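You operate a simulated robot arm through the tools that you are given. There is no shell and no other tool. Be economical: measure what you need, move in short steps, check, and stop when the job is done.

You run a simulated two-armed robot. Do the job below in one go: nothing can be reset, and whatever is moved stays where it is left.

Task
Pick up the orange bag marked "26" from the top of the bagging bench with one hand, pass it to the other hand and put it on the top of the repair cart. Set down upright: orange bag.

Only the result counts: the job must be done as asked and must still hold three seconds after the hand-in. Knocking over, shifting, dropping, spilling or breaking anything else fails it.

Robot
Two 7-joint arms with two-finger parallel grippers on one trunk, on a base that drives. Base frame: it is fixed to the floor where the robot stands at the start and does not move with it; the origin is under the middle of the robot, x ahead of it, y to its left, z up. Lengths are in m, angles in rad, forces in N, time in s.
The left shoulder is at the start at [0.06, 0.189, 1.203], the right one opposite. With the tool pointing down near the work surface each hand reaches from about 0.1 to 0.64 m from the robot's upright axis, wherever it stands, measured 20 degrees to its own side. Places, roughly: top of the repair cart [-1.8, 2.1, 0.9]. Payload 3.43 kg a hand.
Tool frame (each hand has its own): the origin (TCP) lies between the finger pads and is the grasp point; the fingertips stand 0.03 m ahead of it; z points along the fingers, y is the line along which they close. Largest opening 0.094 m; finger width 0.028, thickness 0.01; the body of the gripper, 0.05 by 0.096 m, starts 0.055 m behind the TCP.
Orientation is that of the tool frame in the base frame, as a unit quaternion [x, y, z, w]. With the fingers straight down and closing along the base's y, the tool's x points along the base's -x, its y along +y and its z along -z.

Tools
- The arms move only by the tool move_arm. It takes "left_targets", "right_targets" or both (then of equal length, played together; a hand with none holds still); each is a list of rows, each a list of 7 numbers: the shift along the base's x, y, z in units of 25 mm (1.0 is 25 mm), then the turn, a rotation vector about the base's x, y, z in units of 5 degrees (1.0 is 5 degrees), then the gripper command, from -1 (shut) to 1 (fully open), values between in proportion. In form: [[x, y, z, rx, ry, rz, claw], ...]. A call has 1 to 8 rows; each row shifts and turns the commanded pose from where the row before left it. A call with a number of a shift or a turn outside -1 to 1 is refused whole. Each row takes 0.2 s and may step no farther than 0.05 m and 0.15 rad from the row before; otherwise, or with a gripper value out of range, the whole call is refused. A pose out of reach is approached as far as the arm can. The call stops where the force on the tool passes 40 N (or 10 N more than at its start, if that is more) or the arm is blocked; 0.2 s more then pass. Each finger travels about 0.153 m/s and halts on what it meets, pressing with about 22 N; the grip force reading is that of the motor and also rises with nothing between the fingers. The clock runs only during rows and for 0.2 s after the last one: add rows that do not move to give the fingers time. The reply holds the time, the measured pose of the TCP, the force on the tool along the base axes, the opening and the grip force, in the units named above and with some noise, with the torque about the TCP (base axes, N m) and any sound that the robot's microphone picked up.
- Cameras (640 x 400 px; columns grow to the right, rows downward): "scene" is now at [-0.0052, 0.0457, 1.7439]; the picture's right is [0.63, -0.78, 0.00], its down [-0.65, -0.52, -0.55] and it looks along [0.43, 0.34, -0.84] (base axes); focal length 281 px, centre (320, 200). "left" rides on the left gripper at [0.076, -0.014, -0.102] in its tool frame; the picture's right is [0.18, 0.98, 0.00], its down [-0.75, 0.14, -0.64] and it looks along [-0.63, 0.12, 0.77] (tool axes); focal length 243 px, centre (320, 200). "right" rides on the right gripper at [0.076, 0.014, -0.103] in its tool frame; the picture's right is [-0.18, 0.98, 0.00], its down [-0.75, -0.14, -0.64] and it looks along [-0.63, -0.12, 0.77] (tool axes); focal length 243 px, centre (320, 200). There is no depth. A picture from a camera that has moved, and an enlarged one, comes with that camera's place and axes in the base frame and with its lens.
- snapshot(camera): a new picture of that camera. It takes no simulated time.
- move_column(by): slides the trunk up (or, below 0, down) by that many m; the arms and the scene camera ride with it, the base frame stays. It gives what a move gives, with no picture.
- base_move(legs): drives the robot by 1 to 6 legs, each [ahead, left, turn to the left] in m, m and rad, along the robot's own axes; the way and the turn of a leg run together, so that a leg with both is an arc; at most 1.5 m and 3.142 rad a leg. The arms and the cameras ride along, it lands a little off, and it stops where it bumps. It gives what a move gives.
- aim_head(pan, tilt): turns the head with the scene camera to pan (to the left, within 1.501 rad either way) and tilt (down, from -0.506 to 1.204), counted from straight ahead of the robot. It gives what a move gives.
- close_up(camera, box): a new picture of the part [left, top, right, bottom] of that camera's present view, enlarged. It takes no simulated time.
- sign_off(): hands the job in; it is judged then, once.

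Work in short steps. Places have to be worked out from the pictures, the camera data and where the tool is seen: move nearer, look again, correct. Check each grasp and each placing, and mend what went wrong. You have 120 turns and 88 pictures in all, those below and enlarged ones among them. Open the grippers and draw the arms clear of the work before you hand the job in, unless the task says otherwise; then end with one line.

The tools are called after "Call:" as a command line: name --argument value ..., lists and objects as JSON in quotes. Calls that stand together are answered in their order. move_arm: Moves the arms, as the interface text tells. Its arguments: {"type":"object","properties":{"left_targets":{"type":"array"},"right_targets":{"type":"array"}},"required":[]} The other tools are called the same way: move_column (by) slides the trunk up or down; base_move (legs) drives the base; aim_head (pan, tilt) turns the head that bears the scene camera; snapshot (camera) takes a picture; close_up (camera, box) takes an enlarged picture of a part of a camera's view; sign_off () hands the job in.

At the start:

```text
clock: 0.0
left_position: [0.3478, 0.48, 1.0696]
left_tool_rot: [0.0, 1.0, 0.0, 0.0]
left_force: [-0.4, 0.3, 0.1]
left_ft_torque: [0.01, -0.02, -0.04]
left_grip_width: 0.0939
left_finger_force: 0.0
right_position: [0.3497, 0.0074, 1.0738]
right_tool_rot: [0.0, 1.0, -0.001, 0.0]
right_force: [0.3, 0.2, -0.1]
right_ft_torque: [-0.01, -0.02, -0.01]
right_grip_width: 0.0939
right_finger_force: 0.0
trunk travel left (down, up): [-0.875, 0.115]
robot x, y, heading: [-0.0008, 0.0005, -0.005]
head pan, tilt: [0.677, 0.988]
```

scene: 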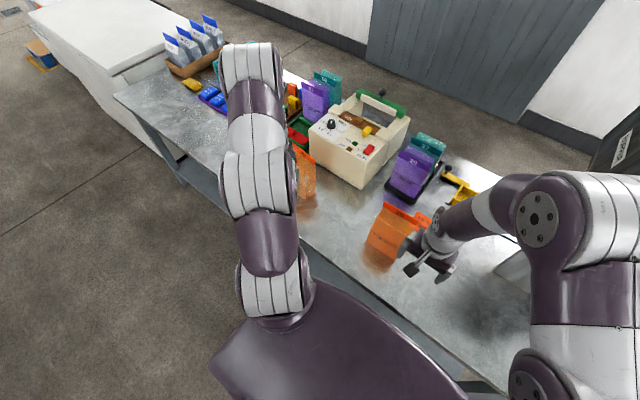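
right: 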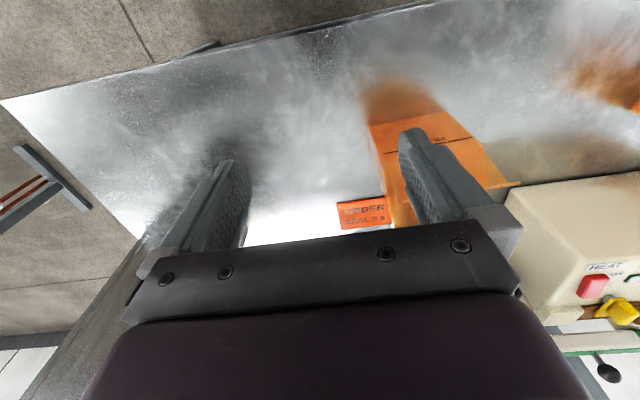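
left: 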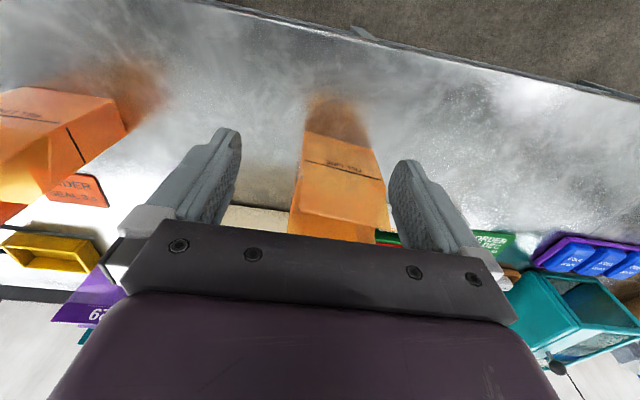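

The scene shows two or more orange bags on the bench; I need to read their labels, so I enlarge the relevant parts of the scene view.

Call:
close_up --camera "scene" --box '[340, 120, 500, 290]'

Call:
close_up --camera "scene" --box '[260, 60, 400, 220]'

```text
2.35 times, centred on (420, 205) of scene
camera zoom: at [-0.0052, 0.0457, 1.7439], right [0.63, -0.78, 0.0], down [-0.65, -0.52, -0.55], along [0.43, 0.34, -0.84], focal length 662 px, centre (85, 188)
```

zoom: 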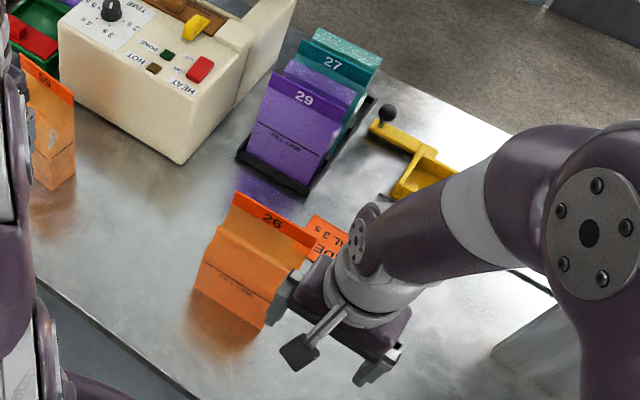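

```text
2.50 times, centred on (330, 140) of scene
camera zoom: at [-0.0052, 0.0457, 1.7439], right [0.63, -0.78, 0.0], down [-0.65, -0.52, -0.55], along [0.43, 0.34, -0.84], focal length 703 px, centre (295, 350)
```

zoom: 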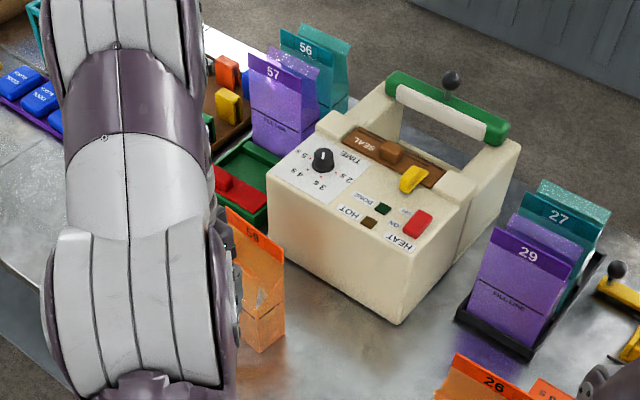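

Bag "26" stands at roughly x 0.45–0.5, y 0.07–0.18, with its face across y, so the header is thin along x. I look at it from straight ahead with the head, then look round to the left for the cart.

Call:
aim_head --pan 1.45 --tilt 0.35

Call:
snapshot --camera "scene"

Call:
aim_head --pan 0.25 --tilt 0.95

Call:
snapshot --camera "scene"

```text
clock: 1.1
left_position: [0.3476, 0.4803, 1.0689]
left_tool_rot: [0.0, 1.0, 0.0, 0.001]
left_force: [0.6, -0.8, -0.2]
left_ft_torque: [-0.03, -0.01, 0.0]
left_grip_width: 0.0941
left_finger_force: 0.0
right_position: [0.3492, 0.0065, 1.0738]
right_tool_rot: [0.0, 1.0, 0.0, -0.001]
right_force: [0.0, -0.3, 0.1]
right_ft_torque: [0.0, 0.01, 0.02]
right_grip_width: 0.0943
right_finger_force: 0.1
trunk travel left (down, up): [-0.875, 0.115]
robot x, y, heading: [0.0006, -0.0007, 0.005]
head pan, tilt: [1.45, 0.351]
```

```text
82 pictures are left
camera scene: at [-0.0487, 0.094, 1.7978], right [0.99, -0.12, 0.0], down [-0.04, -0.34, -0.94], along [0.11, 0.93, -0.34], focal length 281 px, centre (320, 200)
```

scene: 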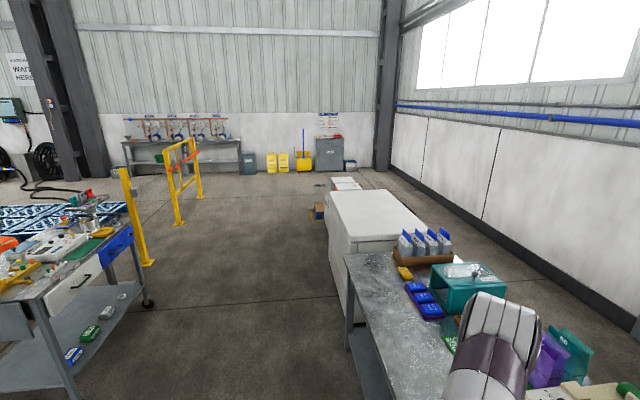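

```text
clock: 2.5
left_position: [0.3472, 0.4799, 1.0704]
left_tool_rot: [0.0, 1.0, 0.0, -0.001]
left_force: [-0.2, 0.4, -0.2]
left_ft_torque: [0.0, -0.01, 0.01]
left_grip_width: 0.0941
left_finger_force: 0.1
right_position: [0.3491, 0.0059, 1.0739]
right_tool_rot: [0.0, 1.0, -0.001, 0.0]
right_force: [-0.1, 0.3, 0.2]
right_ft_torque: [0.01, 0.0, 0.01]
right_grip_width: 0.0941
right_finger_force: 0.1
trunk travel left (down, up): [-0.875, 0.115]
robot x, y, heading: [-0.0001, 0.0012, 0.002]
head pan, tilt: [0.25, 0.949]
```

```text
81 pictures are left
camera scene: at [0.0104, 0.0196, 1.7467], right [0.25, -0.97, 0.0], down [-0.79, -0.2, -0.58], along [0.56, 0.14, -0.81], focal length 281 px, centre (320, 200)
```

scene: 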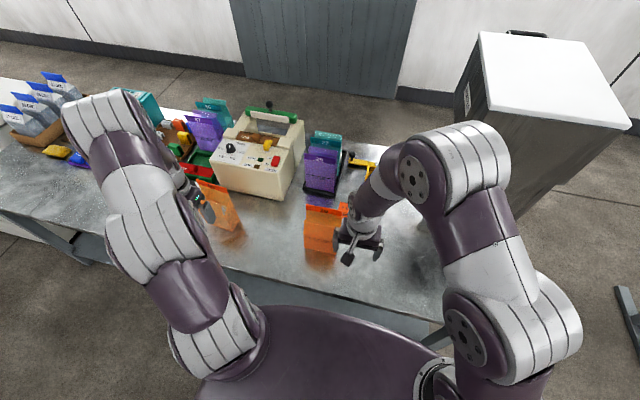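

The cart is the one at the left rear (corner about (-1.28, 2.27)). The right hand blocks the bag, so I back it to the right, raise it and turn it +90° about z, so that its camera looks at the bag from the side.

Call:
move_arm --right_targets '[[0, -0.5, 1, 0, 0, 1, 1], [0, -0.5, 1, 0, 0, 1, 1], [0, -0.5, 0, 0, 0, 1, 1], [0, -0.5, 0, 0, 0, 1, 1], [0.5, 0, 0, 0, 0, 1, 1], [0.5, 0, 0, 0, 0, 1, 1], [0.5, 0, 0, 0, 0, 1, 1], [0.5, 0, 0, 0, 0, 1, 1]]'

Call:
move_arm --right_targets '[[0.5, 0, 0, 0, 0, 1, 1], [0.5, 0, 0, 0, 0, 1, 1], [0.5, 0, 0, 0, 0, 1, 1], [0.5, 0, 0, 0, 0, 1, 1], [0.5, 0, 0, 0, 0, 1, 1], [0.5, 0, 0, 0, 0, 1, 1], [0.5, 0, 0, 0, 0, 1, 1], [0.5, 0, 0, 0, 0, 1, 1]]'

Call:
move_arm --right_targets '[[0, 0, 0, 0, 0, 1, 1], [0, 0, 0, 0, 0, 1, 1]]'

Call:
snapshot --camera "right"

Call:
snapshot --camera "scene"

```text
clock: 4.3
left_position: [0.3494, 0.4802, 1.0694]
left_tool_rot: [0.0, 1.0, 0.0, 0.0]
left_force: [-0.1, -1.1, 0.4]
left_ft_torque: [0.01, 0.0, 0.02]
left_grip_width: 0.094
left_finger_force: 0.0
right_position: [0.4008, -0.0435, 1.1238]
right_tool_rot: [-0.342, 0.94, -0.001, 0.0]
right_force: [0.5, -0.3, -0.9]
right_ft_torque: [0.0, -0.02, 0.0]
right_grip_width: 0.0941
right_finger_force: 0.1
trunk travel left (down, up): [-0.875, 0.115]
robot x, y, heading: [0.0025, -0.0023, -0.0]
head pan, tilt: [0.25, 0.949]
```

```text
clock: 6.1
left_position: [0.3476, 0.4793, 1.0692]
left_tool_rot: [0.0, 1.0, 0.0, 0.0]
left_force: [-0.1, 0.1, 1.0]
left_ft_torque: [-0.02, 0.01, 0.02]
left_grip_width: 0.094
left_finger_force: 0.1
right_position: [0.4996, -0.0446, 1.1231]
right_tool_rot: [-0.643, 0.766, 0.001, -0.001]
right_force: [-0.1, -0.4, 0.4]
right_ft_torque: [0.03, -0.02, -0.01]
right_grip_width: 0.0938
right_finger_force: 0.0
trunk travel left (down, up): [-0.875, 0.115]
robot x, y, heading: [-0.0028, 0.0032, 0.003]
head pan, tilt: [0.25, 0.949]
```

```text
clock: 6.7
left_position: [0.3482, 0.4809, 1.0695]
left_tool_rot: [0.0, 1.0, -0.001, -0.001]
left_force: [-0.1, -0.3, 0.6]
left_ft_torque: [0.01, -0.02, -0.01]
left_grip_width: 0.0942
left_finger_force: 0.2
right_position: [0.4994, -0.0438, 1.1245]
right_tool_rot: [0.708, -0.707, 0.0, -0.001]
right_force: [0.8, 0.2, -0.1]
right_ft_torque: [0.0, -0.02, -0.04]
right_grip_width: 0.094
right_finger_force: 0.1
trunk travel left (down, up): [-0.875, 0.115]
robot x, y, heading: [0.0005, 0.0003, -0.0]
head pan, tilt: [0.25, 0.949]
```

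```text
80 pictures are left
camera right: at [0.4846, -0.1189, 1.2286], right [-0.98, 0.18, 0.0], down [0.14, 0.75, 0.64], along [0.12, 0.63, -0.77], focal length 243 px, centre (320, 200)
```

right: 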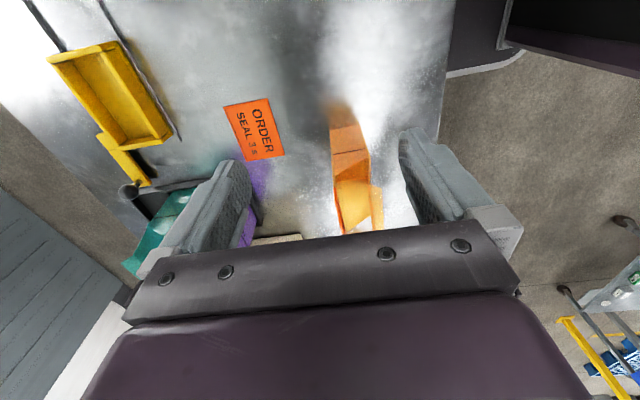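

```text
79 pictures are left
camera scene: at [0.0107, 0.0195, 1.7467], right [0.25, -0.97, 0.0], down [-0.79, -0.2, -0.58], along [0.56, 0.14, -0.81], focal length 281 px, centre (320, 200)
```

scene: 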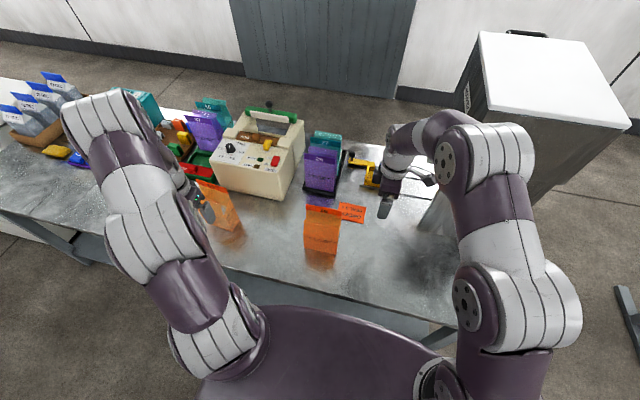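

Call:
close_up --camera "right" --box '[220, 80, 440, 240]'

Call:
close_up --camera "scene" --box '[270, 180, 400, 280]'

```text
2.50 times, centred on (330, 160) of right
camera zoom: at [0.4846, -0.1189, 1.2286], right [-0.98, 0.18, 0.0], down [0.14, 0.75, 0.64], along [0.12, 0.63, -0.77], focal length 606 px, centre (295, 300)
```

zoom: 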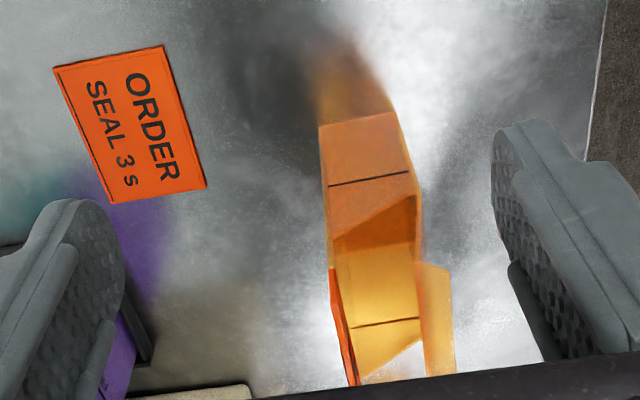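

```text
4.00 times, centred on (335, 230) of scene
camera zoom: at [0.0107, 0.0195, 1.7467], right [0.25, -0.97, 0.0], down [-0.79, -0.2, -0.58], along [0.56, 0.14, -0.81], focal length 1125 px, centre (260, 80)
```

zoom: 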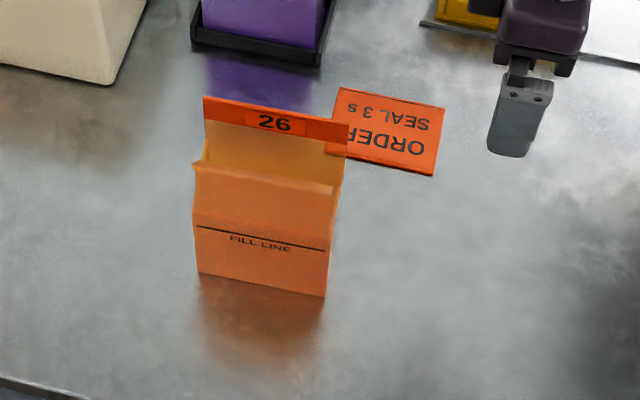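

The bag is an open, empty pouch: base x 0.447–0.502, y 0.066–0.186, with the back panel at x≈0.501 rising to z≈1.0 and carrying the header. I plan to pinch the back panel near its right end with the right hand tilted 30° outward, leaving the left end for the other hand. I go to a pre-grasp with narrowed fingers.

Call:
move_arm --right_targets '[[0, 0.66, -0.45, 1, 0, 0, -0.1], [0, 0.66, -0.45, 1, 0, 0, -0.1], [0, 0.66, -0.45, 1, 0, 0, -0.1], [0, 0.66, -0.45, 1, 0, 0, -0.1], [0, 0.66, -0.45, 1, 0, 0, -0.1], [0, 0.66, -0.45, 1, 0, 0, -0.1], [0, 0, 0, 0, 0, 0, -0.1]]'

Call:
close_up --camera "scene" --box '[260, 140, 420, 270]'

Call:
snapshot --camera "right"

Call:
snapshot --camera "left"

```text
clock: 8.3
left_position: [0.3478, 0.4799, 1.0688]
left_tool_rot: [0.0, 1.0, 0.001, 0.0]
left_force: [0.4, 0.0, 0.0]
left_ft_torque: [0.03, 0.01, -0.01]
left_grip_width: 0.094
left_finger_force: 0.0
right_position: [0.4974, 0.0552, 1.0573]
right_tool_rot: [-0.682, 0.684, 0.183, 0.185]
right_force: [0.2, -0.6, -0.2]
right_ft_torque: [0.05, 0.0, 0.01]
right_grip_width: 0.0423
right_finger_force: 0.1
trunk travel left (down, up): [-0.875, 0.115]
robot x, y, heading: [0.0013, 0.0002, 0.001]
head pan, tilt: [0.25, 0.949]
```

```text
3.08 times, centred on (340, 205) of scene
camera zoom: at [0.0103, 0.0194, 1.7467], right [0.25, -0.97, 0.0], down [-0.79, -0.2, -0.58], along [0.56, 0.14, -0.81], focal length 865 px, centre (258, 185)
```

zoom: 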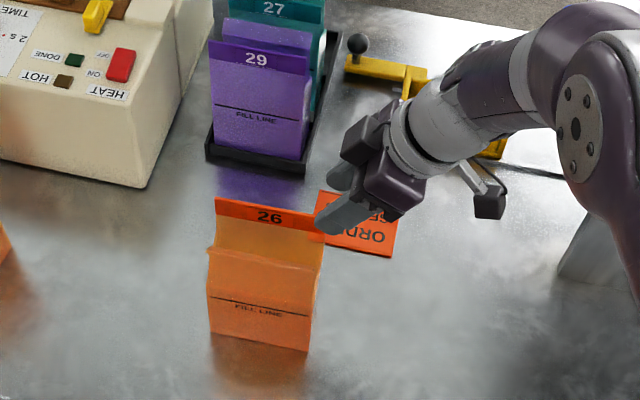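

```text
75 pictures are left
camera right: at [0.484, -0.0609, 1.1093], right [-0.98, 0.16, 0.09], down [0.14, 0.33, 0.93], along [0.12, 0.93, -0.35], focal length 243 px, centre (320, 200)
```

right: 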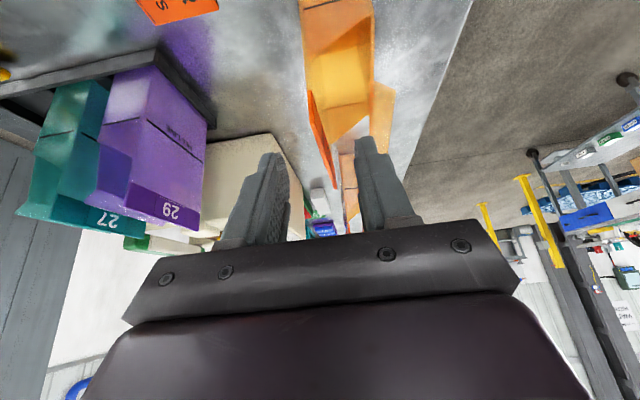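

```text
74 pictures are left
camera left: at [0.2709, 0.4657, 1.1723], right [-0.18, 0.98, 0.0], down [0.75, 0.14, 0.64], along [0.63, 0.12, -0.77], focal length 243 px, centre (320, 200)
```

left: 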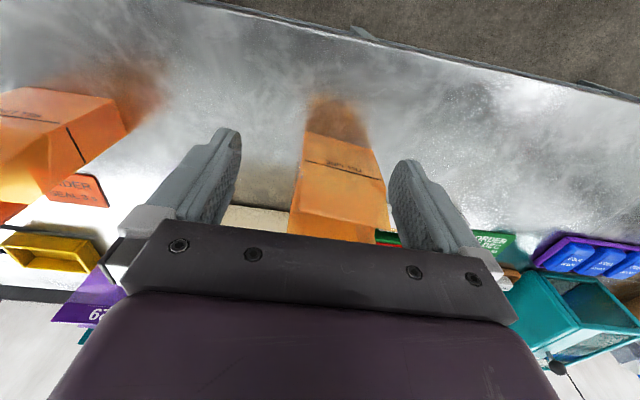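

The narrowed fingers straddle the header nicely; I enlarge the gap to check centring and the header's height.

Call:
close_up --camera "right" --box '[250, 60, 430, 240]'

```text
2.22 times, centred on (340, 150) of right
camera zoom: at [0.484, -0.0609, 1.1093], right [-0.98, 0.16, 0.09], down [0.14, 0.33, 0.93], along [0.12, 0.93, -0.35], focal length 539 px, centre (276, 311)
```

zoom: 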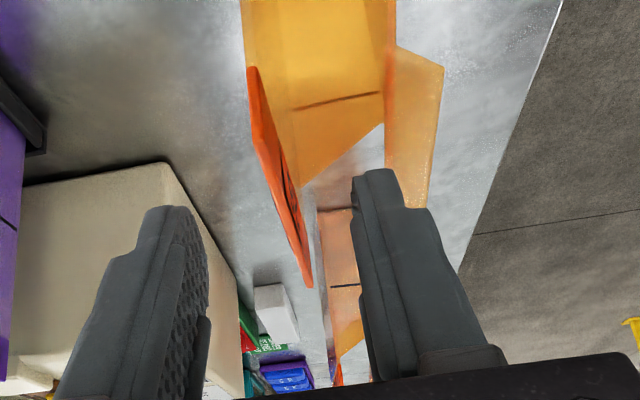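

Header strip measured at x≈0.50, z 0.98–1.007. I advance along the tool axis to about (0.5005, 0.10, 0.98) without closing.

Call:
move_arm --right_targets '[[0.12, 0.45, -0.77, 0, 0, 0, -0.1], [0, 0.45, -0.77, 0, 0, 0, -0.1], [0, 0.45, -0.77, 0, 0, 0, -0.1], [0, 0.45, -0.77, 0, 0, 0, -0.1], [0, 0, 0, 0, 0, 0, -0.1]]'

Call:
close_up --camera "right" --box '[250, 60, 430, 240]'

Call:
close_up --camera "scene" --box '[260, 140, 420, 270]'

```text
clock: 9.5
left_position: [0.3475, 0.4789, 1.0686]
left_tool_rot: [0.001, 1.0, 0.0, 0.0]
left_force: [-0.6, -0.2, 0.6]
left_ft_torque: [0.03, 0.01, 0.01]
left_grip_width: 0.0939
left_finger_force: 0.0
right_position: [0.5021, 0.101, 0.9817]
right_tool_rot: [0.683, -0.683, -0.184, -0.183]
right_force: [0.3, 0.2, -0.3]
right_ft_torque: [-0.01, -0.01, 0.02]
right_grip_width: 0.0422
right_finger_force: 0.0
trunk travel left (down, up): [-0.875, 0.115]
robot x, y, heading: [-0.0006, 0.0002, -0.002]
head pan, tilt: [0.25, 0.949]
```

```text
2.22 times, centred on (340, 150) of right
camera zoom: at [0.4882, -0.0158, 1.0334], right [-0.98, 0.16, 0.09], down [0.14, 0.33, 0.93], along [0.12, 0.93, -0.35], focal length 539 px, centre (276, 311)
```

zoom: 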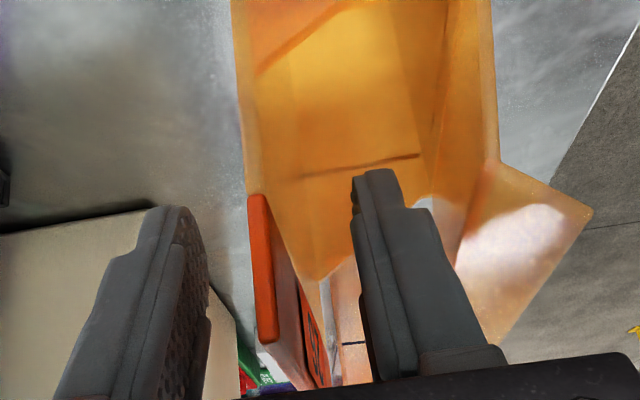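

```text
3.08 times, centred on (340, 205) of scene
camera zoom: at [0.0101, 0.0192, 1.7467], right [0.25, -0.97, 0.0], down [-0.79, -0.2, -0.58], along [0.56, 0.14, -0.81], focal length 865 px, centre (258, 185)
```

zoom: 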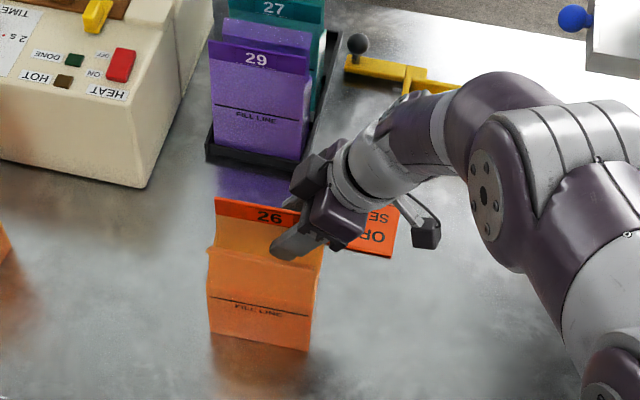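

One finger stands inside the pouch, the other behind the back panel, with no contact. I close the right gripper.

Call:
move_arm --right_targets '[[0, 0, 0, 0, 0, 0, -0.4], [0, 0, 0, 0, 0, 0, -0.7], [0, 0, 0, 0, 0, 0, -1], [0, 0, 0, 0, 0, 0, -1], [0, 0, 0, 0, 0, 0, -1]]'

Call:
close_up --camera "scene" --box '[260, 140, 420, 270]'

```text
clock: 10.7
left_position: [0.3486, 0.4811, 1.068]
left_tool_rot: [-0.001, 1.0, 0.0, 0.001]
left_force: [-0.1, 0.0, -0.2]
left_ft_torque: [-0.03, -0.01, -0.01]
left_grip_width: 0.0938
left_finger_force: 0.1
right_position: [0.5036, 0.1011, 0.9811]
right_tool_rot: [-0.683, 0.683, 0.183, 0.183]
right_force: [0.3, 0.6, -0.2]
right_ft_torque: [-0.06, -0.02, 0.03]
right_grip_width: 0.0077
right_finger_force: 21.7
trunk travel left (down, up): [-0.875, 0.115]
robot x, y, heading: [-0.0013, -0.0009, -0.001]
head pan, tilt: [0.25, 0.949]
```

```text
3.08 times, centred on (340, 205) of scene
camera zoom: at [0.0104, 0.0195, 1.7467], right [0.25, -0.97, 0.0], down [-0.79, -0.2, -0.58], along [0.56, 0.14, -0.81], focal length 865 px, centre (258, 185)
```

zoom: 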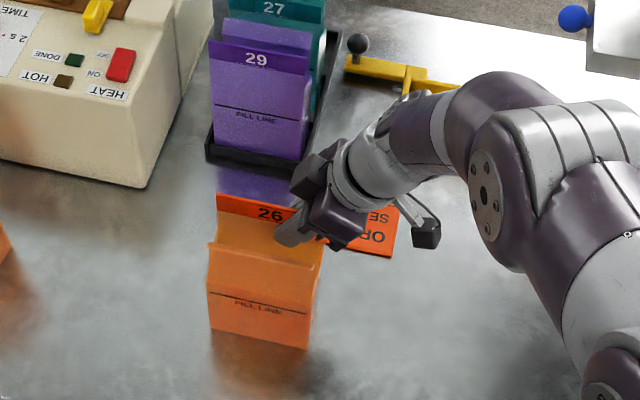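

Grip holds at 7.7 mm. I lift gently straight up by 0.05 and check.

Call:
move_arm --right_targets '[[0, 0, 0.4, 0, 0, 0, -1], [0, 0, 0.4, 0, 0, 0, -1], [0, 0, 0.6, 0, 0, 0, -1], [0, 0, 0.6, 0, 0, 0, -1], [0, 0, 0, 0, 0, 0, -1]]'

Call:
snapshot --camera "scene"

```text
clock: 11.9
left_position: [0.3474, 0.4806, 1.0686]
left_tool_rot: [0.0, 1.0, 0.001, 0.0]
left_force: [-0.1, 0.3, 0.2]
left_ft_torque: [-0.01, -0.01, 0.0]
left_grip_width: 0.0941
left_finger_force: 0.0
right_position: [0.5021, 0.0998, 1.032]
right_tool_rot: [0.683, -0.683, -0.183, -0.183]
right_force: [-0.2, -0.2, -1.7]
right_ft_torque: [-0.03, -0.01, -0.01]
right_grip_width: 0.0075
right_finger_force: 21.6
trunk travel left (down, up): [-0.875, 0.115]
robot x, y, heading: [0.0018, 0.0016, -0.0]
head pan, tilt: [0.25, 0.949]
```

```text
69 pictures are left
camera scene: at [0.0108, 0.0196, 1.7467], right [0.25, -0.97, 0.0], down [-0.79, -0.2, -0.58], along [0.56, 0.14, -0.81], focal length 281 px, centre (320, 200)
```

scene: 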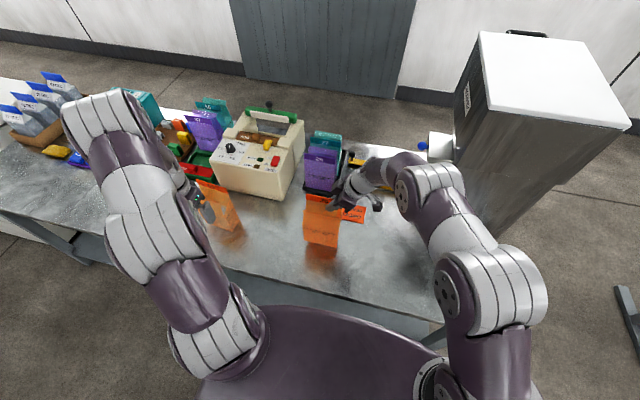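

Lifted, about 1.5 N weight. I raise the bag further and draw it back a little, while the left hand rises and turns -90° about z to face the bag's left end.

Call:
move_arm --right_targets '[[0, 0, 0.5, 0, 0, 0, -1], [0, 0, 0.5, 0, 0, 0, -1], [-0.4, 0, 0.5, 0, 0, 0, -1], [-0.4, 0, 0.5, 0, 0, 0, -1], [-0.4, 0, 0.5, 0, 0, 0, -1], [-0.4, 0, 0.5, 0, 0, 0, -1], [-0.4, 0, 0.5, 0, 0, 0, -1], [-0.4, 0, 0.5, 0, 0, 0, -1]]' --left_targets '[[0, 0, 0.8, 0, 0, -1, 0.2], [0, 0, 0.8, 0, 0, -1, 0.2], [0, 0, 0.8, 0, 0, -1, 0.2], [0, 0, 0.8, 0, 0, -1, 0.2], [0, 0, 0.8, 0, 0, -1, 0.2], [0, 0, 0.8, 0, 0, -1, 0.2], [0, 0, 0.8, 0, 0, -1, 0.2], [0, 0, 0.8, 0, 0, -1, 0.2]]'

Call:
move_arm --left_targets '[[0, 0, 0, 0, 0, -1, 0.2], [0, 0, 0, 0, 0, -1, 0.2], [0, 0, 0, 0, 0, -1, 0.2], [0, 0, 0, 0, 0, -1, 0.2], [0, 0, 0, 0, 0, -1, 0.2], [0, 0, 0, 0, 0, -1, 0.2], [0, 0, 0, 0, 0, -1, 0.2], [0, 0, 0, 0, 0, -1, 0.2]]'

Call:
move_arm --left_targets '[[0, 0, 0, 0, 0, -1, 0.2], [0, 0, 0, 0, 0, -1, 0.2], [0.4, -0.5, 0, -1, 0, 0, -0.1], [0.4, -0.5, 0, -1, 0, 0, -0.1], [0.4, -0.5, 0, -1, 0, 0, -0.1], [0.4, -0.5, 0, -1, 0, 0, -0.1], [0.4, -0.5, 0, -1, 0, 0, -0.1], [0.4, -0.5, 0, -1, 0, 0, -0.1]]'

Call:
snapshot --camera "left"

Call:
snapshot --camera "scene"

```text
clock: 13.7
left_position: [0.3456, 0.4803, 1.2298]
left_tool_rot: [0.343, 0.939, 0.001, 0.0]
left_force: [0.3, 1.0, -0.7]
left_ft_torque: [0.02, 0.02, 0.02]
left_grip_width: 0.0563
left_finger_force: 0.0
right_position: [0.4397, 0.1004, 1.1293]
right_tool_rot: [-0.683, 0.683, 0.183, 0.183]
right_force: [0.2, -0.4, 0.3]
right_ft_torque: [-0.03, 0.0, 0.03]
right_grip_width: 0.0074
right_finger_force: 21.7
trunk travel left (down, up): [-0.875, 0.115]
robot x, y, heading: [0.002, -0.0015, -0.003]
head pan, tilt: [0.25, 0.949]
```

```text
clock: 15.5
left_position: [0.3468, 0.48, 1.2296]
left_tool_rot: [0.643, 0.766, 0.0, 0.0]
left_force: [-0.4, -0.4, -0.9]
left_ft_torque: [-0.01, -0.01, -0.04]
left_grip_width: 0.0563
left_finger_force: 0.0
right_position: [0.4403, 0.0998, 1.1291]
right_tool_rot: [0.683, -0.683, -0.183, -0.183]
right_force: [0.0, 0.0, -0.9]
right_ft_torque: [-0.01, 0.0, 0.0]
right_grip_width: 0.0076
right_finger_force: 22.6
trunk travel left (down, up): [-0.875, 0.115]
robot x, y, heading: [-0.0015, 0.0009, 0.003]
head pan, tilt: [0.25, 0.949]
```

```text
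clock: 17.3
left_position: [0.3614, 0.3453, 1.1374]
left_tool_rot: [0.683, 0.683, -0.183, 0.184]
left_force: [0.2, -0.6, -0.3]
left_ft_torque: [0.01, -0.02, 0.01]
left_grip_width: 0.0422
left_finger_force: 0.1
left hand out of reach, approached as far as the arm can: row 3, 4, 5, 6, 7, 8
right_position: [0.441, 0.1002, 1.1299]
right_tool_rot: [-0.683, 0.683, 0.183, 0.184]
right_force: [0.4, 0.0, 0.4]
right_ft_torque: [-0.03, 0.0, -0.05]
right_grip_width: 0.0077
right_finger_force: 22.2
trunk travel left (down, up): [-0.875, 0.115]
robot x, y, heading: [0.0003, 0.0013, 0.001]
head pan, tilt: [0.25, 0.949]
```

```text
68 pictures are left
camera left: at [0.3468, 0.4621, 1.1883], right [0.98, 0.16, -0.09], down [0.14, -0.33, 0.93], along [0.12, -0.93, -0.35], focal length 243 px, centre (320, 200)
```

left: 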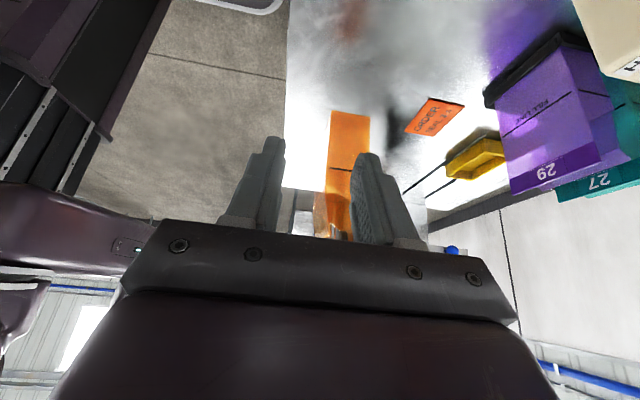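

```text
67 pictures are left
camera scene: at [0.0111, 0.0195, 1.7467], right [0.25, -0.97, 0.0], down [-0.79, -0.2, -0.58], along [0.56, 0.14, -0.81], focal length 281 px, centre (320, 200)
```

scene: 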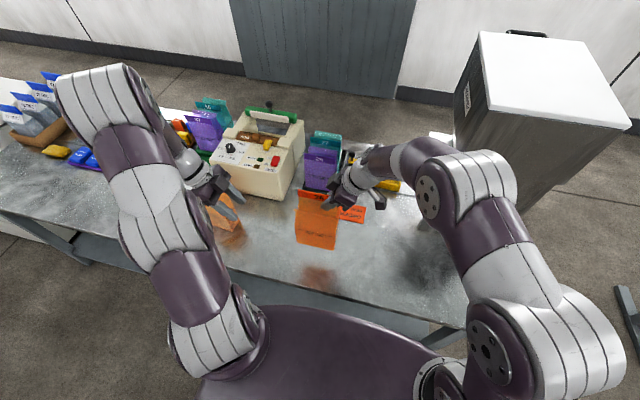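

The left hand met its reach limit while turned; it is at (0.36, 0.345, 1.137) and the bag end is ahead of its fingers. I test moving it toward the middle, where it should be reachable.

Call:
move_arm --left_targets '[[0, -0.8, 0, 0, 0, 0, -0.1], [0, -0.8, 0, 0, 0, 0, -0.1], [0, -0.8, 0, 0, 0, 0, -0.1], [0, 0, 0, 0, 0, 0, -0.1]]'

```text
clock: 18.3
left_position: [0.3621, 0.285, 1.1392]
left_tool_rot: [0.683, 0.683, -0.184, 0.183]
left_force: [-0.2, 0.2, -0.1]
left_ft_torque: [0.01, -0.01, 0.01]
left_grip_width: 0.0426
left_finger_force: 0.0
right_position: [0.4413, 0.1009, 1.1296]
right_tool_rot: [-0.682, 0.684, 0.182, 0.184]
right_force: [0.5, 0.4, -0.3]
right_ft_torque: [-0.02, 0.0, 0.0]
right_grip_width: 0.0073
right_finger_force: 21.6
trunk travel left (down, up): [-0.875, 0.115]
robot x, y, heading: [0.0022, -0.0016, 0.003]
head pan, tilt: [0.25, 0.949]
```

The hand follows from its measured pose. I raise it and move it forward to a pre-grasp around (0.44, 0.20, 1.20).

Call:
move_arm --left_targets '[[0.5, 0, 0.7, 0, 0, 0, -0.1], [0.5, 0, 0.7, 0, 0, 0, -0.1], [0.5, 0, 0.6, 0, 0, 0, -0.1], [0.5, -0.5, 0.5, 0, 0, 0, -0.1], [0.5, -1, 0, 0, 0, 0, -0.1], [0.6, -1, 0, 0, 0, 0, -0.1], [0, -0.9, 0, 0, 0, 0, -0.1], [0, 0, 0, 0, 0, 0, -0.1]]'

Call:
close_up --camera "left" --box '[200, 50, 440, 250]'

Call:
close_up --camera "scene" --box '[220, 120, 420, 270]'

```text
clock: 20.1
left_position: [0.4279, 0.1875, 1.1789]
left_tool_rot: [0.683, 0.683, -0.183, 0.182]
left_force: [0.4, 1.1, 0.2]
left_ft_torque: [-0.01, 0.02, 0.0]
left_grip_width: 0.0425
left_finger_force: 0.0
left hand out of reach, approached as far as the arm can: row 2, 3, 4
right_position: [0.4403, 0.1016, 1.1306]
right_tool_rot: [-0.683, 0.683, 0.183, 0.183]
right_force: [-0.2, 0.2, 0.0]
right_ft_torque: [-0.03, 0.03, 0.01]
right_grip_width: 0.0077
right_finger_force: 22.6
trunk travel left (down, up): [-0.875, 0.115]
robot x, y, heading: [0.0005, 0.0026, -0.004]
head pan, tilt: [0.25, 0.949]
```

```text
2.00 times, centred on (320, 150) of left
camera zoom: at [0.4134, 0.3041, 1.2304], right [0.98, 0.16, -0.09], down [0.14, -0.33, 0.93], along [0.12, -0.93, -0.35], focal length 485 px, centre (320, 300)
```

zoom: 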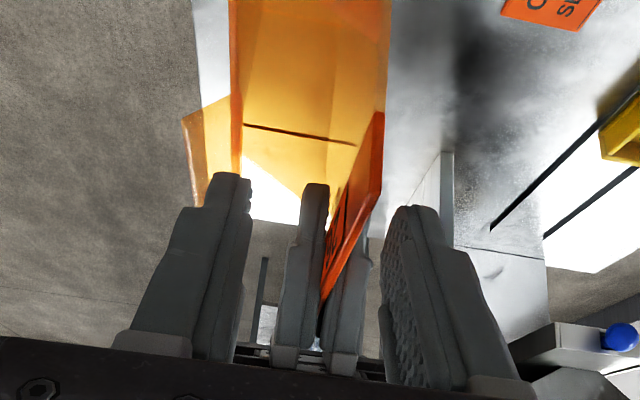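

```text
2.67 times, centred on (320, 195) of scene
camera zoom: at [0.0104, 0.02, 1.7467], right [0.25, -0.97, 0.0], down [-0.79, -0.2, -0.58], along [0.56, 0.14, -0.81], focal length 750 px, centre (320, 213)
```

zoom: 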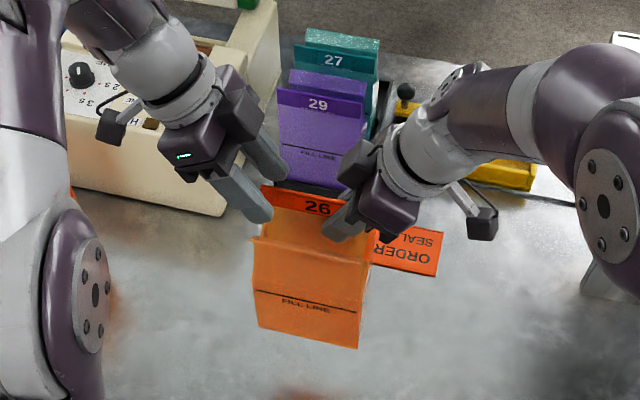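

The left fingers line up with the left header end but need +14 mm in x; I shift, then advance to (0.442, 0.167, 1.135), which keeps the finger tips about 12 mm from the right hand's.

Call:
move_arm --left_targets '[[0.56, 0.2, 0, 0, 0, 0, -0.1], [0, 0, 0, 0, 0, 0, -0.1], [0, -0.33, -0.58, 0, 0, 0, -0.1], [0, -0.33, -0.58, 0, 0, 0, -0.1], [0, -0.33, -0.58, 0, 0, 0, -0.1], [0, 0, 0, 0, 0, 0, -0.1]]'

Call:
close_up --camera "left" --box '[200, 50, 440, 250]'

Call:
close_up --camera "scene" --box '[220, 120, 420, 270]'

```text
clock: 21.5
left_position: [0.4407, 0.1675, 1.1358]
left_tool_rot: [0.683, 0.683, -0.183, 0.183]
left_force: [-1.1, -0.4, 0.1]
left_ft_torque: [-0.01, -0.01, -0.01]
left_grip_width: 0.0423
left_finger_force: 0.0
right_position: [0.4404, 0.1004, 1.1294]
right_tool_rot: [-0.683, 0.683, 0.183, 0.184]
right_force: [-0.1, -0.8, -0.1]
right_ft_torque: [-0.04, 0.02, 0.01]
right_grip_width: 0.0075
right_finger_force: 21.4
trunk travel left (down, up): [-0.875, 0.115]
robot x, y, heading: [0.0054, 0.0022, 0.001]
head pan, tilt: [0.25, 0.949]
```

```text
2.00 times, centred on (320, 150) of left
camera zoom: at [0.4265, 0.2845, 1.1864], right [0.98, 0.16, -0.09], down [0.14, -0.33, 0.93], along [0.12, -0.93, -0.35], focal length 485 px, centre (320, 300)
```

zoom: 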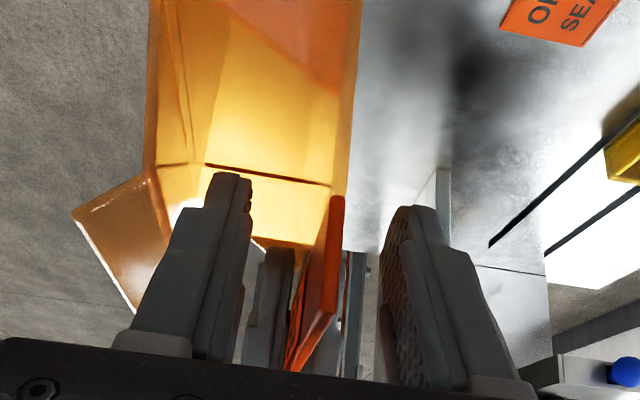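

```text
2.67 times, centred on (320, 195) of scene
camera zoom: at [0.0104, 0.0194, 1.7467], right [0.25, -0.97, 0.0], down [-0.79, -0.2, -0.58], along [0.56, 0.14, -0.81], focal length 750 px, centre (320, 213)
```

zoom: 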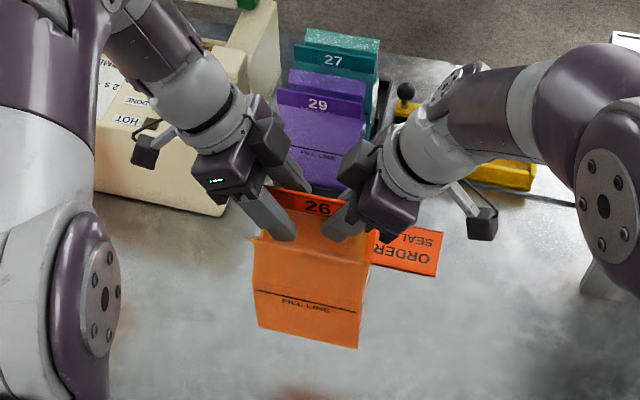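

The left fingers straddle the panel well. I close the left gripper while the right keeps holding.

Call:
move_arm --left_targets '[[0, 0, 0, 0, 0, 0, -0.4], [0, 0, 0, 0, 0, 0, -0.7], [0, 0, 0, 0, 0, 0, -1], [0, 0, 0, 0, 0, 0, -1], [0, 0, 0, 0, 0, 0, -1]]'

```text
clock: 22.7
left_position: [0.4421, 0.1672, 1.1354]
left_tool_rot: [0.683, 0.683, -0.183, 0.183]
left_force: [0.7, -0.2, -0.4]
left_ft_torque: [0.05, 0.0, -0.03]
left_grip_width: 0.0076
left_finger_force: 22.7
right_position: [0.4414, 0.1012, 1.1302]
right_tool_rot: [-0.683, 0.683, 0.182, 0.184]
right_force: [0.9, 0.2, 0.4]
right_ft_torque: [-0.06, -0.02, -0.04]
right_grip_width: 0.0074
right_finger_force: 22.1
trunk travel left (down, up): [-0.875, 0.115]
robot x, y, heading: [0.0005, 0.0015, 0.003]
head pan, tilt: [0.25, 0.949]
```

Both hands grip at 7.5 mm. I open the right hand part-way and back it out along its own axis.

Call:
move_arm --right_targets '[[0, 0, 0, 0, 0, 0, -0.6], [0, 0, 0, 0, 0, 0, -0.1], [0, 0, 0, 0, 0, 0, -0.1], [0, -0.45, 0.78, 0, 0, 0, -0.1], [0, -0.45, 0.78, 0, 0, 0, -0.1], [0, -0.45, 0.78, 0, 0, 0, -0.1], [0, -0.45, 0.78, 0, 0, 0, -0.1], [0, -0.8, 0.3, 0, 0, 0, -0.1]]'

Call:
snapshot --camera "scene"

Call:
snapshot --camera "left"

```text
clock: 24.5
left_position: [0.4404, 0.1675, 1.1348]
left_tool_rot: [0.683, 0.683, -0.183, 0.183]
left_force: [0.3, 0.0, -0.3]
left_ft_torque: [0.0, -0.01, -0.05]
left_grip_width: 0.0075
left_finger_force: 22.1
right_position: [0.4426, 0.0349, 1.2161]
right_tool_rot: [-0.683, 0.683, 0.183, 0.183]
right_force: [0.3, -0.7, -0.1]
right_ft_torque: [0.01, 0.01, 0.01]
right_grip_width: 0.0422
right_finger_force: 0.0
trunk travel left (down, up): [-0.875, 0.115]
robot x, y, heading: [-0.0003, -0.0006, -0.004]
head pan, tilt: [0.25, 0.949]
```

```text
62 pictures are left
camera scene: at [0.0102, 0.0184, 1.7467], right [0.25, -0.97, 0.0], down [-0.79, -0.2, -0.58], along [0.56, 0.14, -0.81], focal length 281 px, centre (320, 200)
```

scene: 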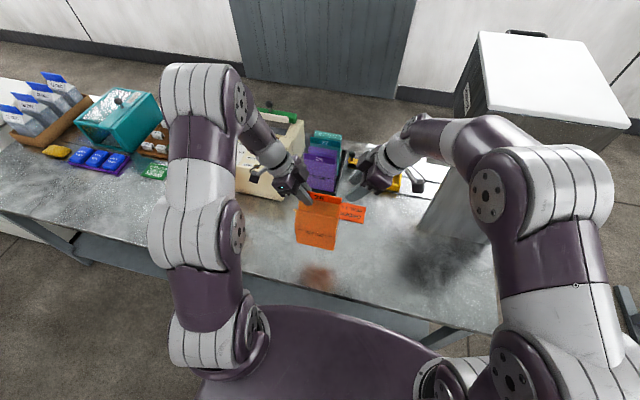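

```text
61 pictures are left
camera left: at [0.4263, 0.2839, 1.1867], right [0.98, 0.16, -0.09], down [0.14, -0.33, 0.93], along [0.12, -0.93, -0.35], focal length 243 px, centre (320, 200)
```

left: 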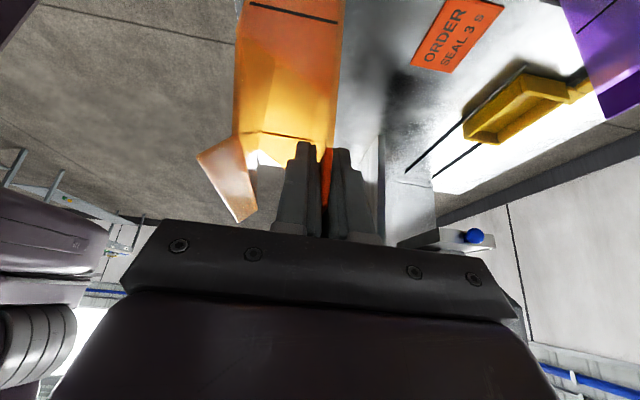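

The left hand now holds the bag alone. Before driving, I raise the trunk and look left and right with the head for obstacles.

Call:
move_column --by 0.1

Call:
aim_head --pan 1.5 --tilt 0.5

Call:
snapshot --camera "scene"

Call:
aim_head --pan -1.5 --tilt 0.5

Call:
snapshot --camera "scene"

```text
clock: 25.9
left_position: [0.4404, 0.1674, 1.2353]
left_tool_rot: [0.683, 0.683, -0.184, 0.183]
left_force: [-0.8, 0.2, -0.8]
left_ft_torque: [-0.01, 0.03, 0.01]
left_grip_width: 0.0077
left_finger_force: 21.9
right_position: [0.4434, 0.0362, 1.3153]
right_tool_rot: [0.683, -0.683, -0.183, -0.183]
right_force: [-0.1, 0.5, 0.1]
right_ft_torque: [-0.05, 0.01, 0.0]
right_grip_width: 0.0424
right_finger_force: 0.0
trunk travel left (down, up): [-0.975, 0.015]
robot x, y, heading: [0.0003, -0.0027, -0.002]
head pan, tilt: [0.25, 0.949]
```

```text
clock: 27.3
left_position: [0.4406, 0.1666, 1.2363]
left_tool_rot: [0.683, 0.683, -0.183, 0.183]
left_force: [-1.1, 0.3, -0.4]
left_ft_torque: [0.02, 0.0, -0.01]
left_grip_width: 0.0072
left_finger_force: 21.8
right_position: [0.4424, 0.0358, 1.3157]
right_tool_rot: [-0.683, 0.683, 0.184, 0.183]
right_force: [-0.1, -1.0, 0.2]
right_ft_torque: [-0.03, 0.02, -0.02]
right_grip_width: 0.0423
right_finger_force: 0.1
trunk travel left (down, up): [-0.975, 0.015]
robot x, y, heading: [0.0002, -0.0041, 0.004]
head pan, tilt: [1.499, 0.499]
```

```text
60 pictures are left
camera scene: at [-0.0533, 0.0923, 1.8842], right [1.0, -0.07, 0.0], down [-0.03, -0.48, -0.88], along [0.06, 0.88, -0.48], focal length 281 px, centre (320, 200)
```

scene: 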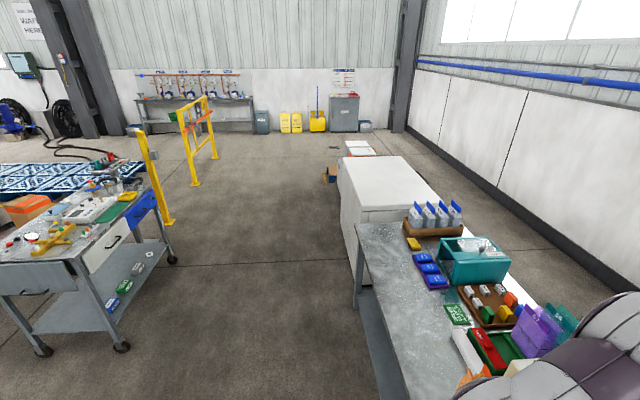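

```text
clock: 29.9
left_position: [0.4403, 0.1673, 1.2358]
left_tool_rot: [0.683, 0.683, -0.184, 0.183]
left_force: [-0.7, -0.1, 0.8]
left_ft_torque: [0.03, 0.04, -0.01]
left_grip_width: 0.0073
left_finger_force: 21.6
right_position: [0.4435, 0.0365, 1.3158]
right_tool_rot: [0.683, -0.683, -0.183, -0.183]
right_force: [0.2, 0.1, -0.6]
right_ft_torque: [0.02, -0.02, 0.02]
right_grip_width: 0.0423
right_finger_force: 0.1
trunk travel left (down, up): [-0.975, 0.015]
robot x, y, heading: [-0.0022, -0.0028, -0.0]
head pan, tilt: [-1.499, 0.499]
```

```text
59 pictures are left
camera scene: at [-0.0534, -0.0893, 1.8842], right [-1.0, -0.07, 0.0], down [-0.03, 0.48, -0.88], along [0.06, -0.88, -0.48], focal length 281 px, centre (320, 200)
```

scene: 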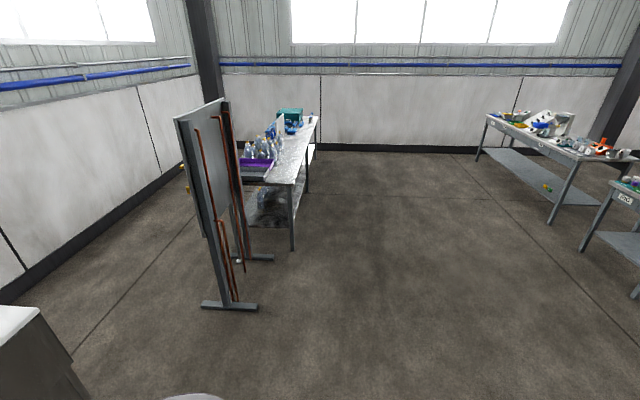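

The floor at the rear left is clear up to the cart (casters about x -1.4…-1.95, y 1.45…2.4). I back off from the bench 0.65 m and turn left to face +y.

Call:
base_move --legs '[[-0.65, 0, 0], [0, 0, 1.57]]'

Call:
aim_head --pan 0.5 --tilt 0.5

Call:
snapshot --camera "scene"

```text
clock: 37.3
left_position: [-0.8248, 0.4319, 1.2355]
left_tool_rot: [-0.013, 0.966, 0.004, 0.258]
left_force: [0.2, 0.5, 0.8]
left_ft_torque: [-0.02, 0.03, 0.04]
left_grip_width: 0.0075
left_finger_force: 21.9
right_position: [-0.6928, 0.4371, 1.3152]
right_tool_rot: [0.966, 0.012, -0.259, 0.003]
right_force: [0.6, 1.0, 0.6]
right_ft_torque: [-0.03, -0.05, 0.01]
right_grip_width: 0.0423
right_finger_force: 0.1
trunk travel left (down, up): [-0.975, 0.015]
robot x, y, heading: [-0.6481, -0.0045, 1.595]
head pan, tilt: [-1.499, 0.499]
```

```text
clock: 39.3
left_position: [-0.8243, 0.4318, 1.2356]
left_tool_rot: [-0.013, 0.966, 0.004, 0.258]
left_force: [0.4, -0.2, -0.8]
left_ft_torque: [0.01, -0.01, 0.0]
left_grip_width: 0.0075
left_finger_force: 21.6
right_position: [-0.6926, 0.4377, 1.3158]
right_tool_rot: [0.966, 0.013, -0.258, 0.003]
right_force: [0.8, 0.2, -1.3]
right_ft_torque: [0.01, 0.0, 0.03]
right_grip_width: 0.042
right_finger_force: 0.0
trunk travel left (down, up): [-0.975, 0.015]
robot x, y, heading: [-0.6402, -0.0049, 1.592]
head pan, tilt: [0.499, 0.499]
```

```text
58 pictures are left
camera scene: at [-0.6902, 0.0158, 1.8842], right [0.87, 0.5, 0.0], down [0.24, -0.41, -0.88], along [-0.44, 0.76, -0.48], focal length 281 px, centre (320, 200)
```

scene: 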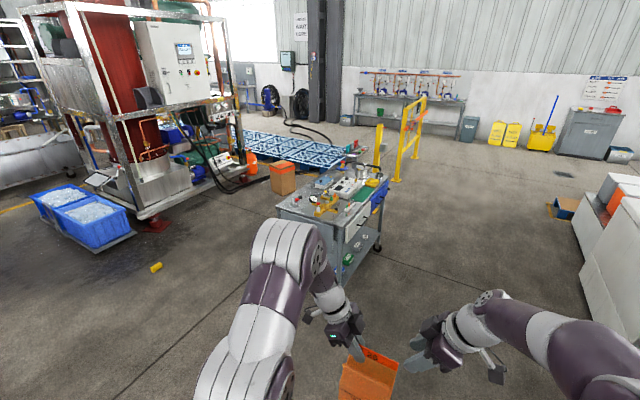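

Call:
close_up --camera "scene" --box '[260, 120, 420, 280]'

```text
2.50 times, centred on (340, 200) of scene
camera zoom: at [-0.6902, 0.0158, 1.8842], right [0.87, 0.5, 0.0], down [0.24, -0.41, -0.88], along [-0.44, 0.76, -0.48], focal length 703 px, centre (270, 200)
```

zoom: 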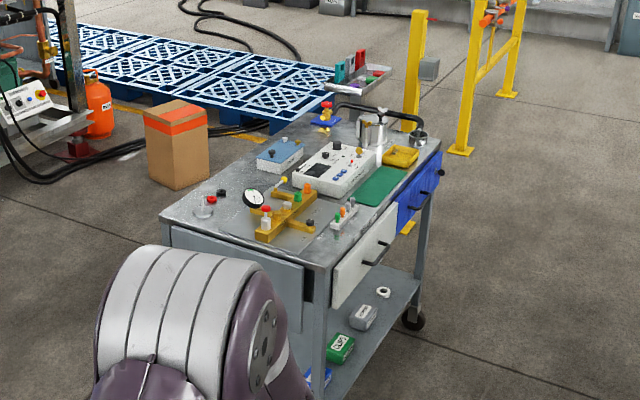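

The cart top is roughly x -1.9…-1.35, y 1.45…2.4, with free spots near its front (low-y) edge. I strafe left and drive ahead to stand in front of that edge, still short of it, and then look down on it.

Call:
base_move --legs '[[0, 0.98, -0.022], [0.75, 0, 0]]'

Call:
aim_head --pan 0.0 --tilt 0.7

Call:
snapshot --camera "scene"

```text
clock: 48.0
left_position: [-1.8336, 1.151, 1.2352]
left_tool_rot: [-0.014, 0.966, 0.005, 0.259]
left_force: [0.3, 0.1, 0.4]
left_ft_torque: [0.06, 0.0, -0.01]
left_grip_width: 0.0074
left_finger_force: 21.8
right_position: [-1.7014, 1.1556, 1.3162]
right_tool_rot: [0.966, 0.014, -0.259, 0.002]
right_force: [-0.4, 0.4, -0.5]
right_ft_torque: [0.03, 0.03, -0.01]
right_grip_width: 0.0422
right_finger_force: 0.0
trunk travel left (down, up): [-0.975, 0.015]
robot x, y, heading: [-1.6565, 0.718, 1.597]
head pan, tilt: [0.499, 0.499]
```

```text
clock: 49.0
left_position: [-1.8336, 1.1527, 1.2349]
left_tool_rot: [-0.014, 0.966, 0.003, 0.259]
left_force: [1.3, 0.1, -0.3]
left_ft_torque: [0.02, 0.05, 0.0]
left_grip_width: 0.0074
left_finger_force: 22.4
right_position: [-1.7011, 1.1579, 1.316]
right_tool_rot: [0.966, 0.013, -0.259, 0.004]
right_force: [-0.3, 0.0, 0.8]
right_ft_torque: [0.01, 0.01, 0.01]
right_grip_width: 0.0423
right_finger_force: 0.2
trunk travel left (down, up): [-0.975, 0.015]
robot x, y, heading: [-1.6574, 0.7127, 1.598]
head pan, tilt: [0.0, 0.7]
```

```text
56 pictures are left
camera scene: at [-1.6548, 0.7427, 1.8665], right [1.0, 0.03, 0.0], down [0.02, -0.64, -0.76], along [-0.02, 0.76, -0.64], focal length 281 px, centre (320, 200)
```

scene: 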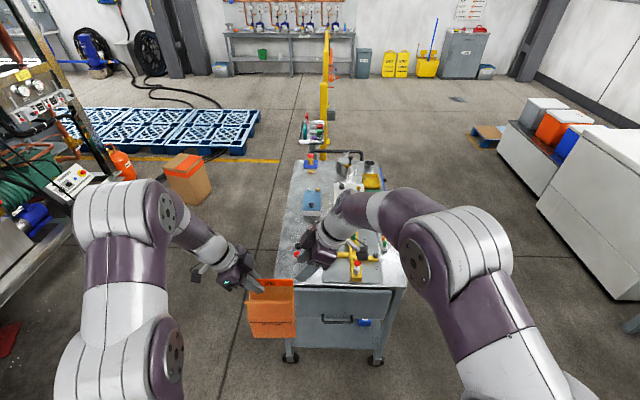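

Cart top spans x -1.86…-1.33, front edge y≈1.38, z≈0.89. The right arm hides the surface, so I move it aside to the right and look again.

Call:
move_arm --right_targets '[[1, -0.3, 0, 0, 0, 0, -0.1], [1, -0.3, 0, 0, 0, 0, -0.1], [1, -0.3, 0, 0, 0, 0, -0.1], [1, -0.3, 0, 0, 0, 0, -0.1], [1, -0.3, 0, 0, 0, 0, -0.1], [1, -0.3, 0, 0, 0, 0, -0.1], [1, -0.3, 0, 0, 0, 0, -0.1], [1, -0.3, 0, 0, 0, 0, -0.1]]'

Call:
close_up --camera "scene" --box '[230, 140, 430, 310]'

```text
clock: 50.8
left_position: [-1.8333, 1.1516, 1.2355]
left_tool_rot: [-0.014, 0.966, 0.004, 0.259]
left_force: [0.7, -0.6, 0.1]
left_ft_torque: [0.0, -0.01, -0.02]
left_grip_width: 0.0073
left_finger_force: 21.8
right_position: [-1.5004, 1.0983, 1.3155]
right_tool_rot: [0.966, 0.014, -0.259, 0.003]
right_force: [0.1, 0.6, 0.5]
right_ft_torque: [-0.02, -0.01, 0.02]
right_grip_width: 0.0423
right_finger_force: 0.1
trunk travel left (down, up): [-0.975, 0.015]
robot x, y, heading: [-1.6531, 0.7187, 1.6]
head pan, tilt: [0.0, 0.7]
```

```text
2.35 times, centred on (330, 225) of scene
camera zoom: at [-1.6532, 0.7424, 1.8664], right [1.0, 0.03, 0.0], down [0.02, -0.64, -0.76], along [-0.02, 0.76, -0.64], focal length 662 px, centre (296, 141)
```

zoom: 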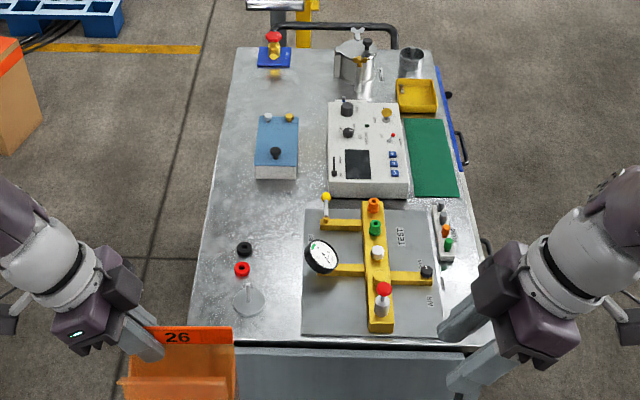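

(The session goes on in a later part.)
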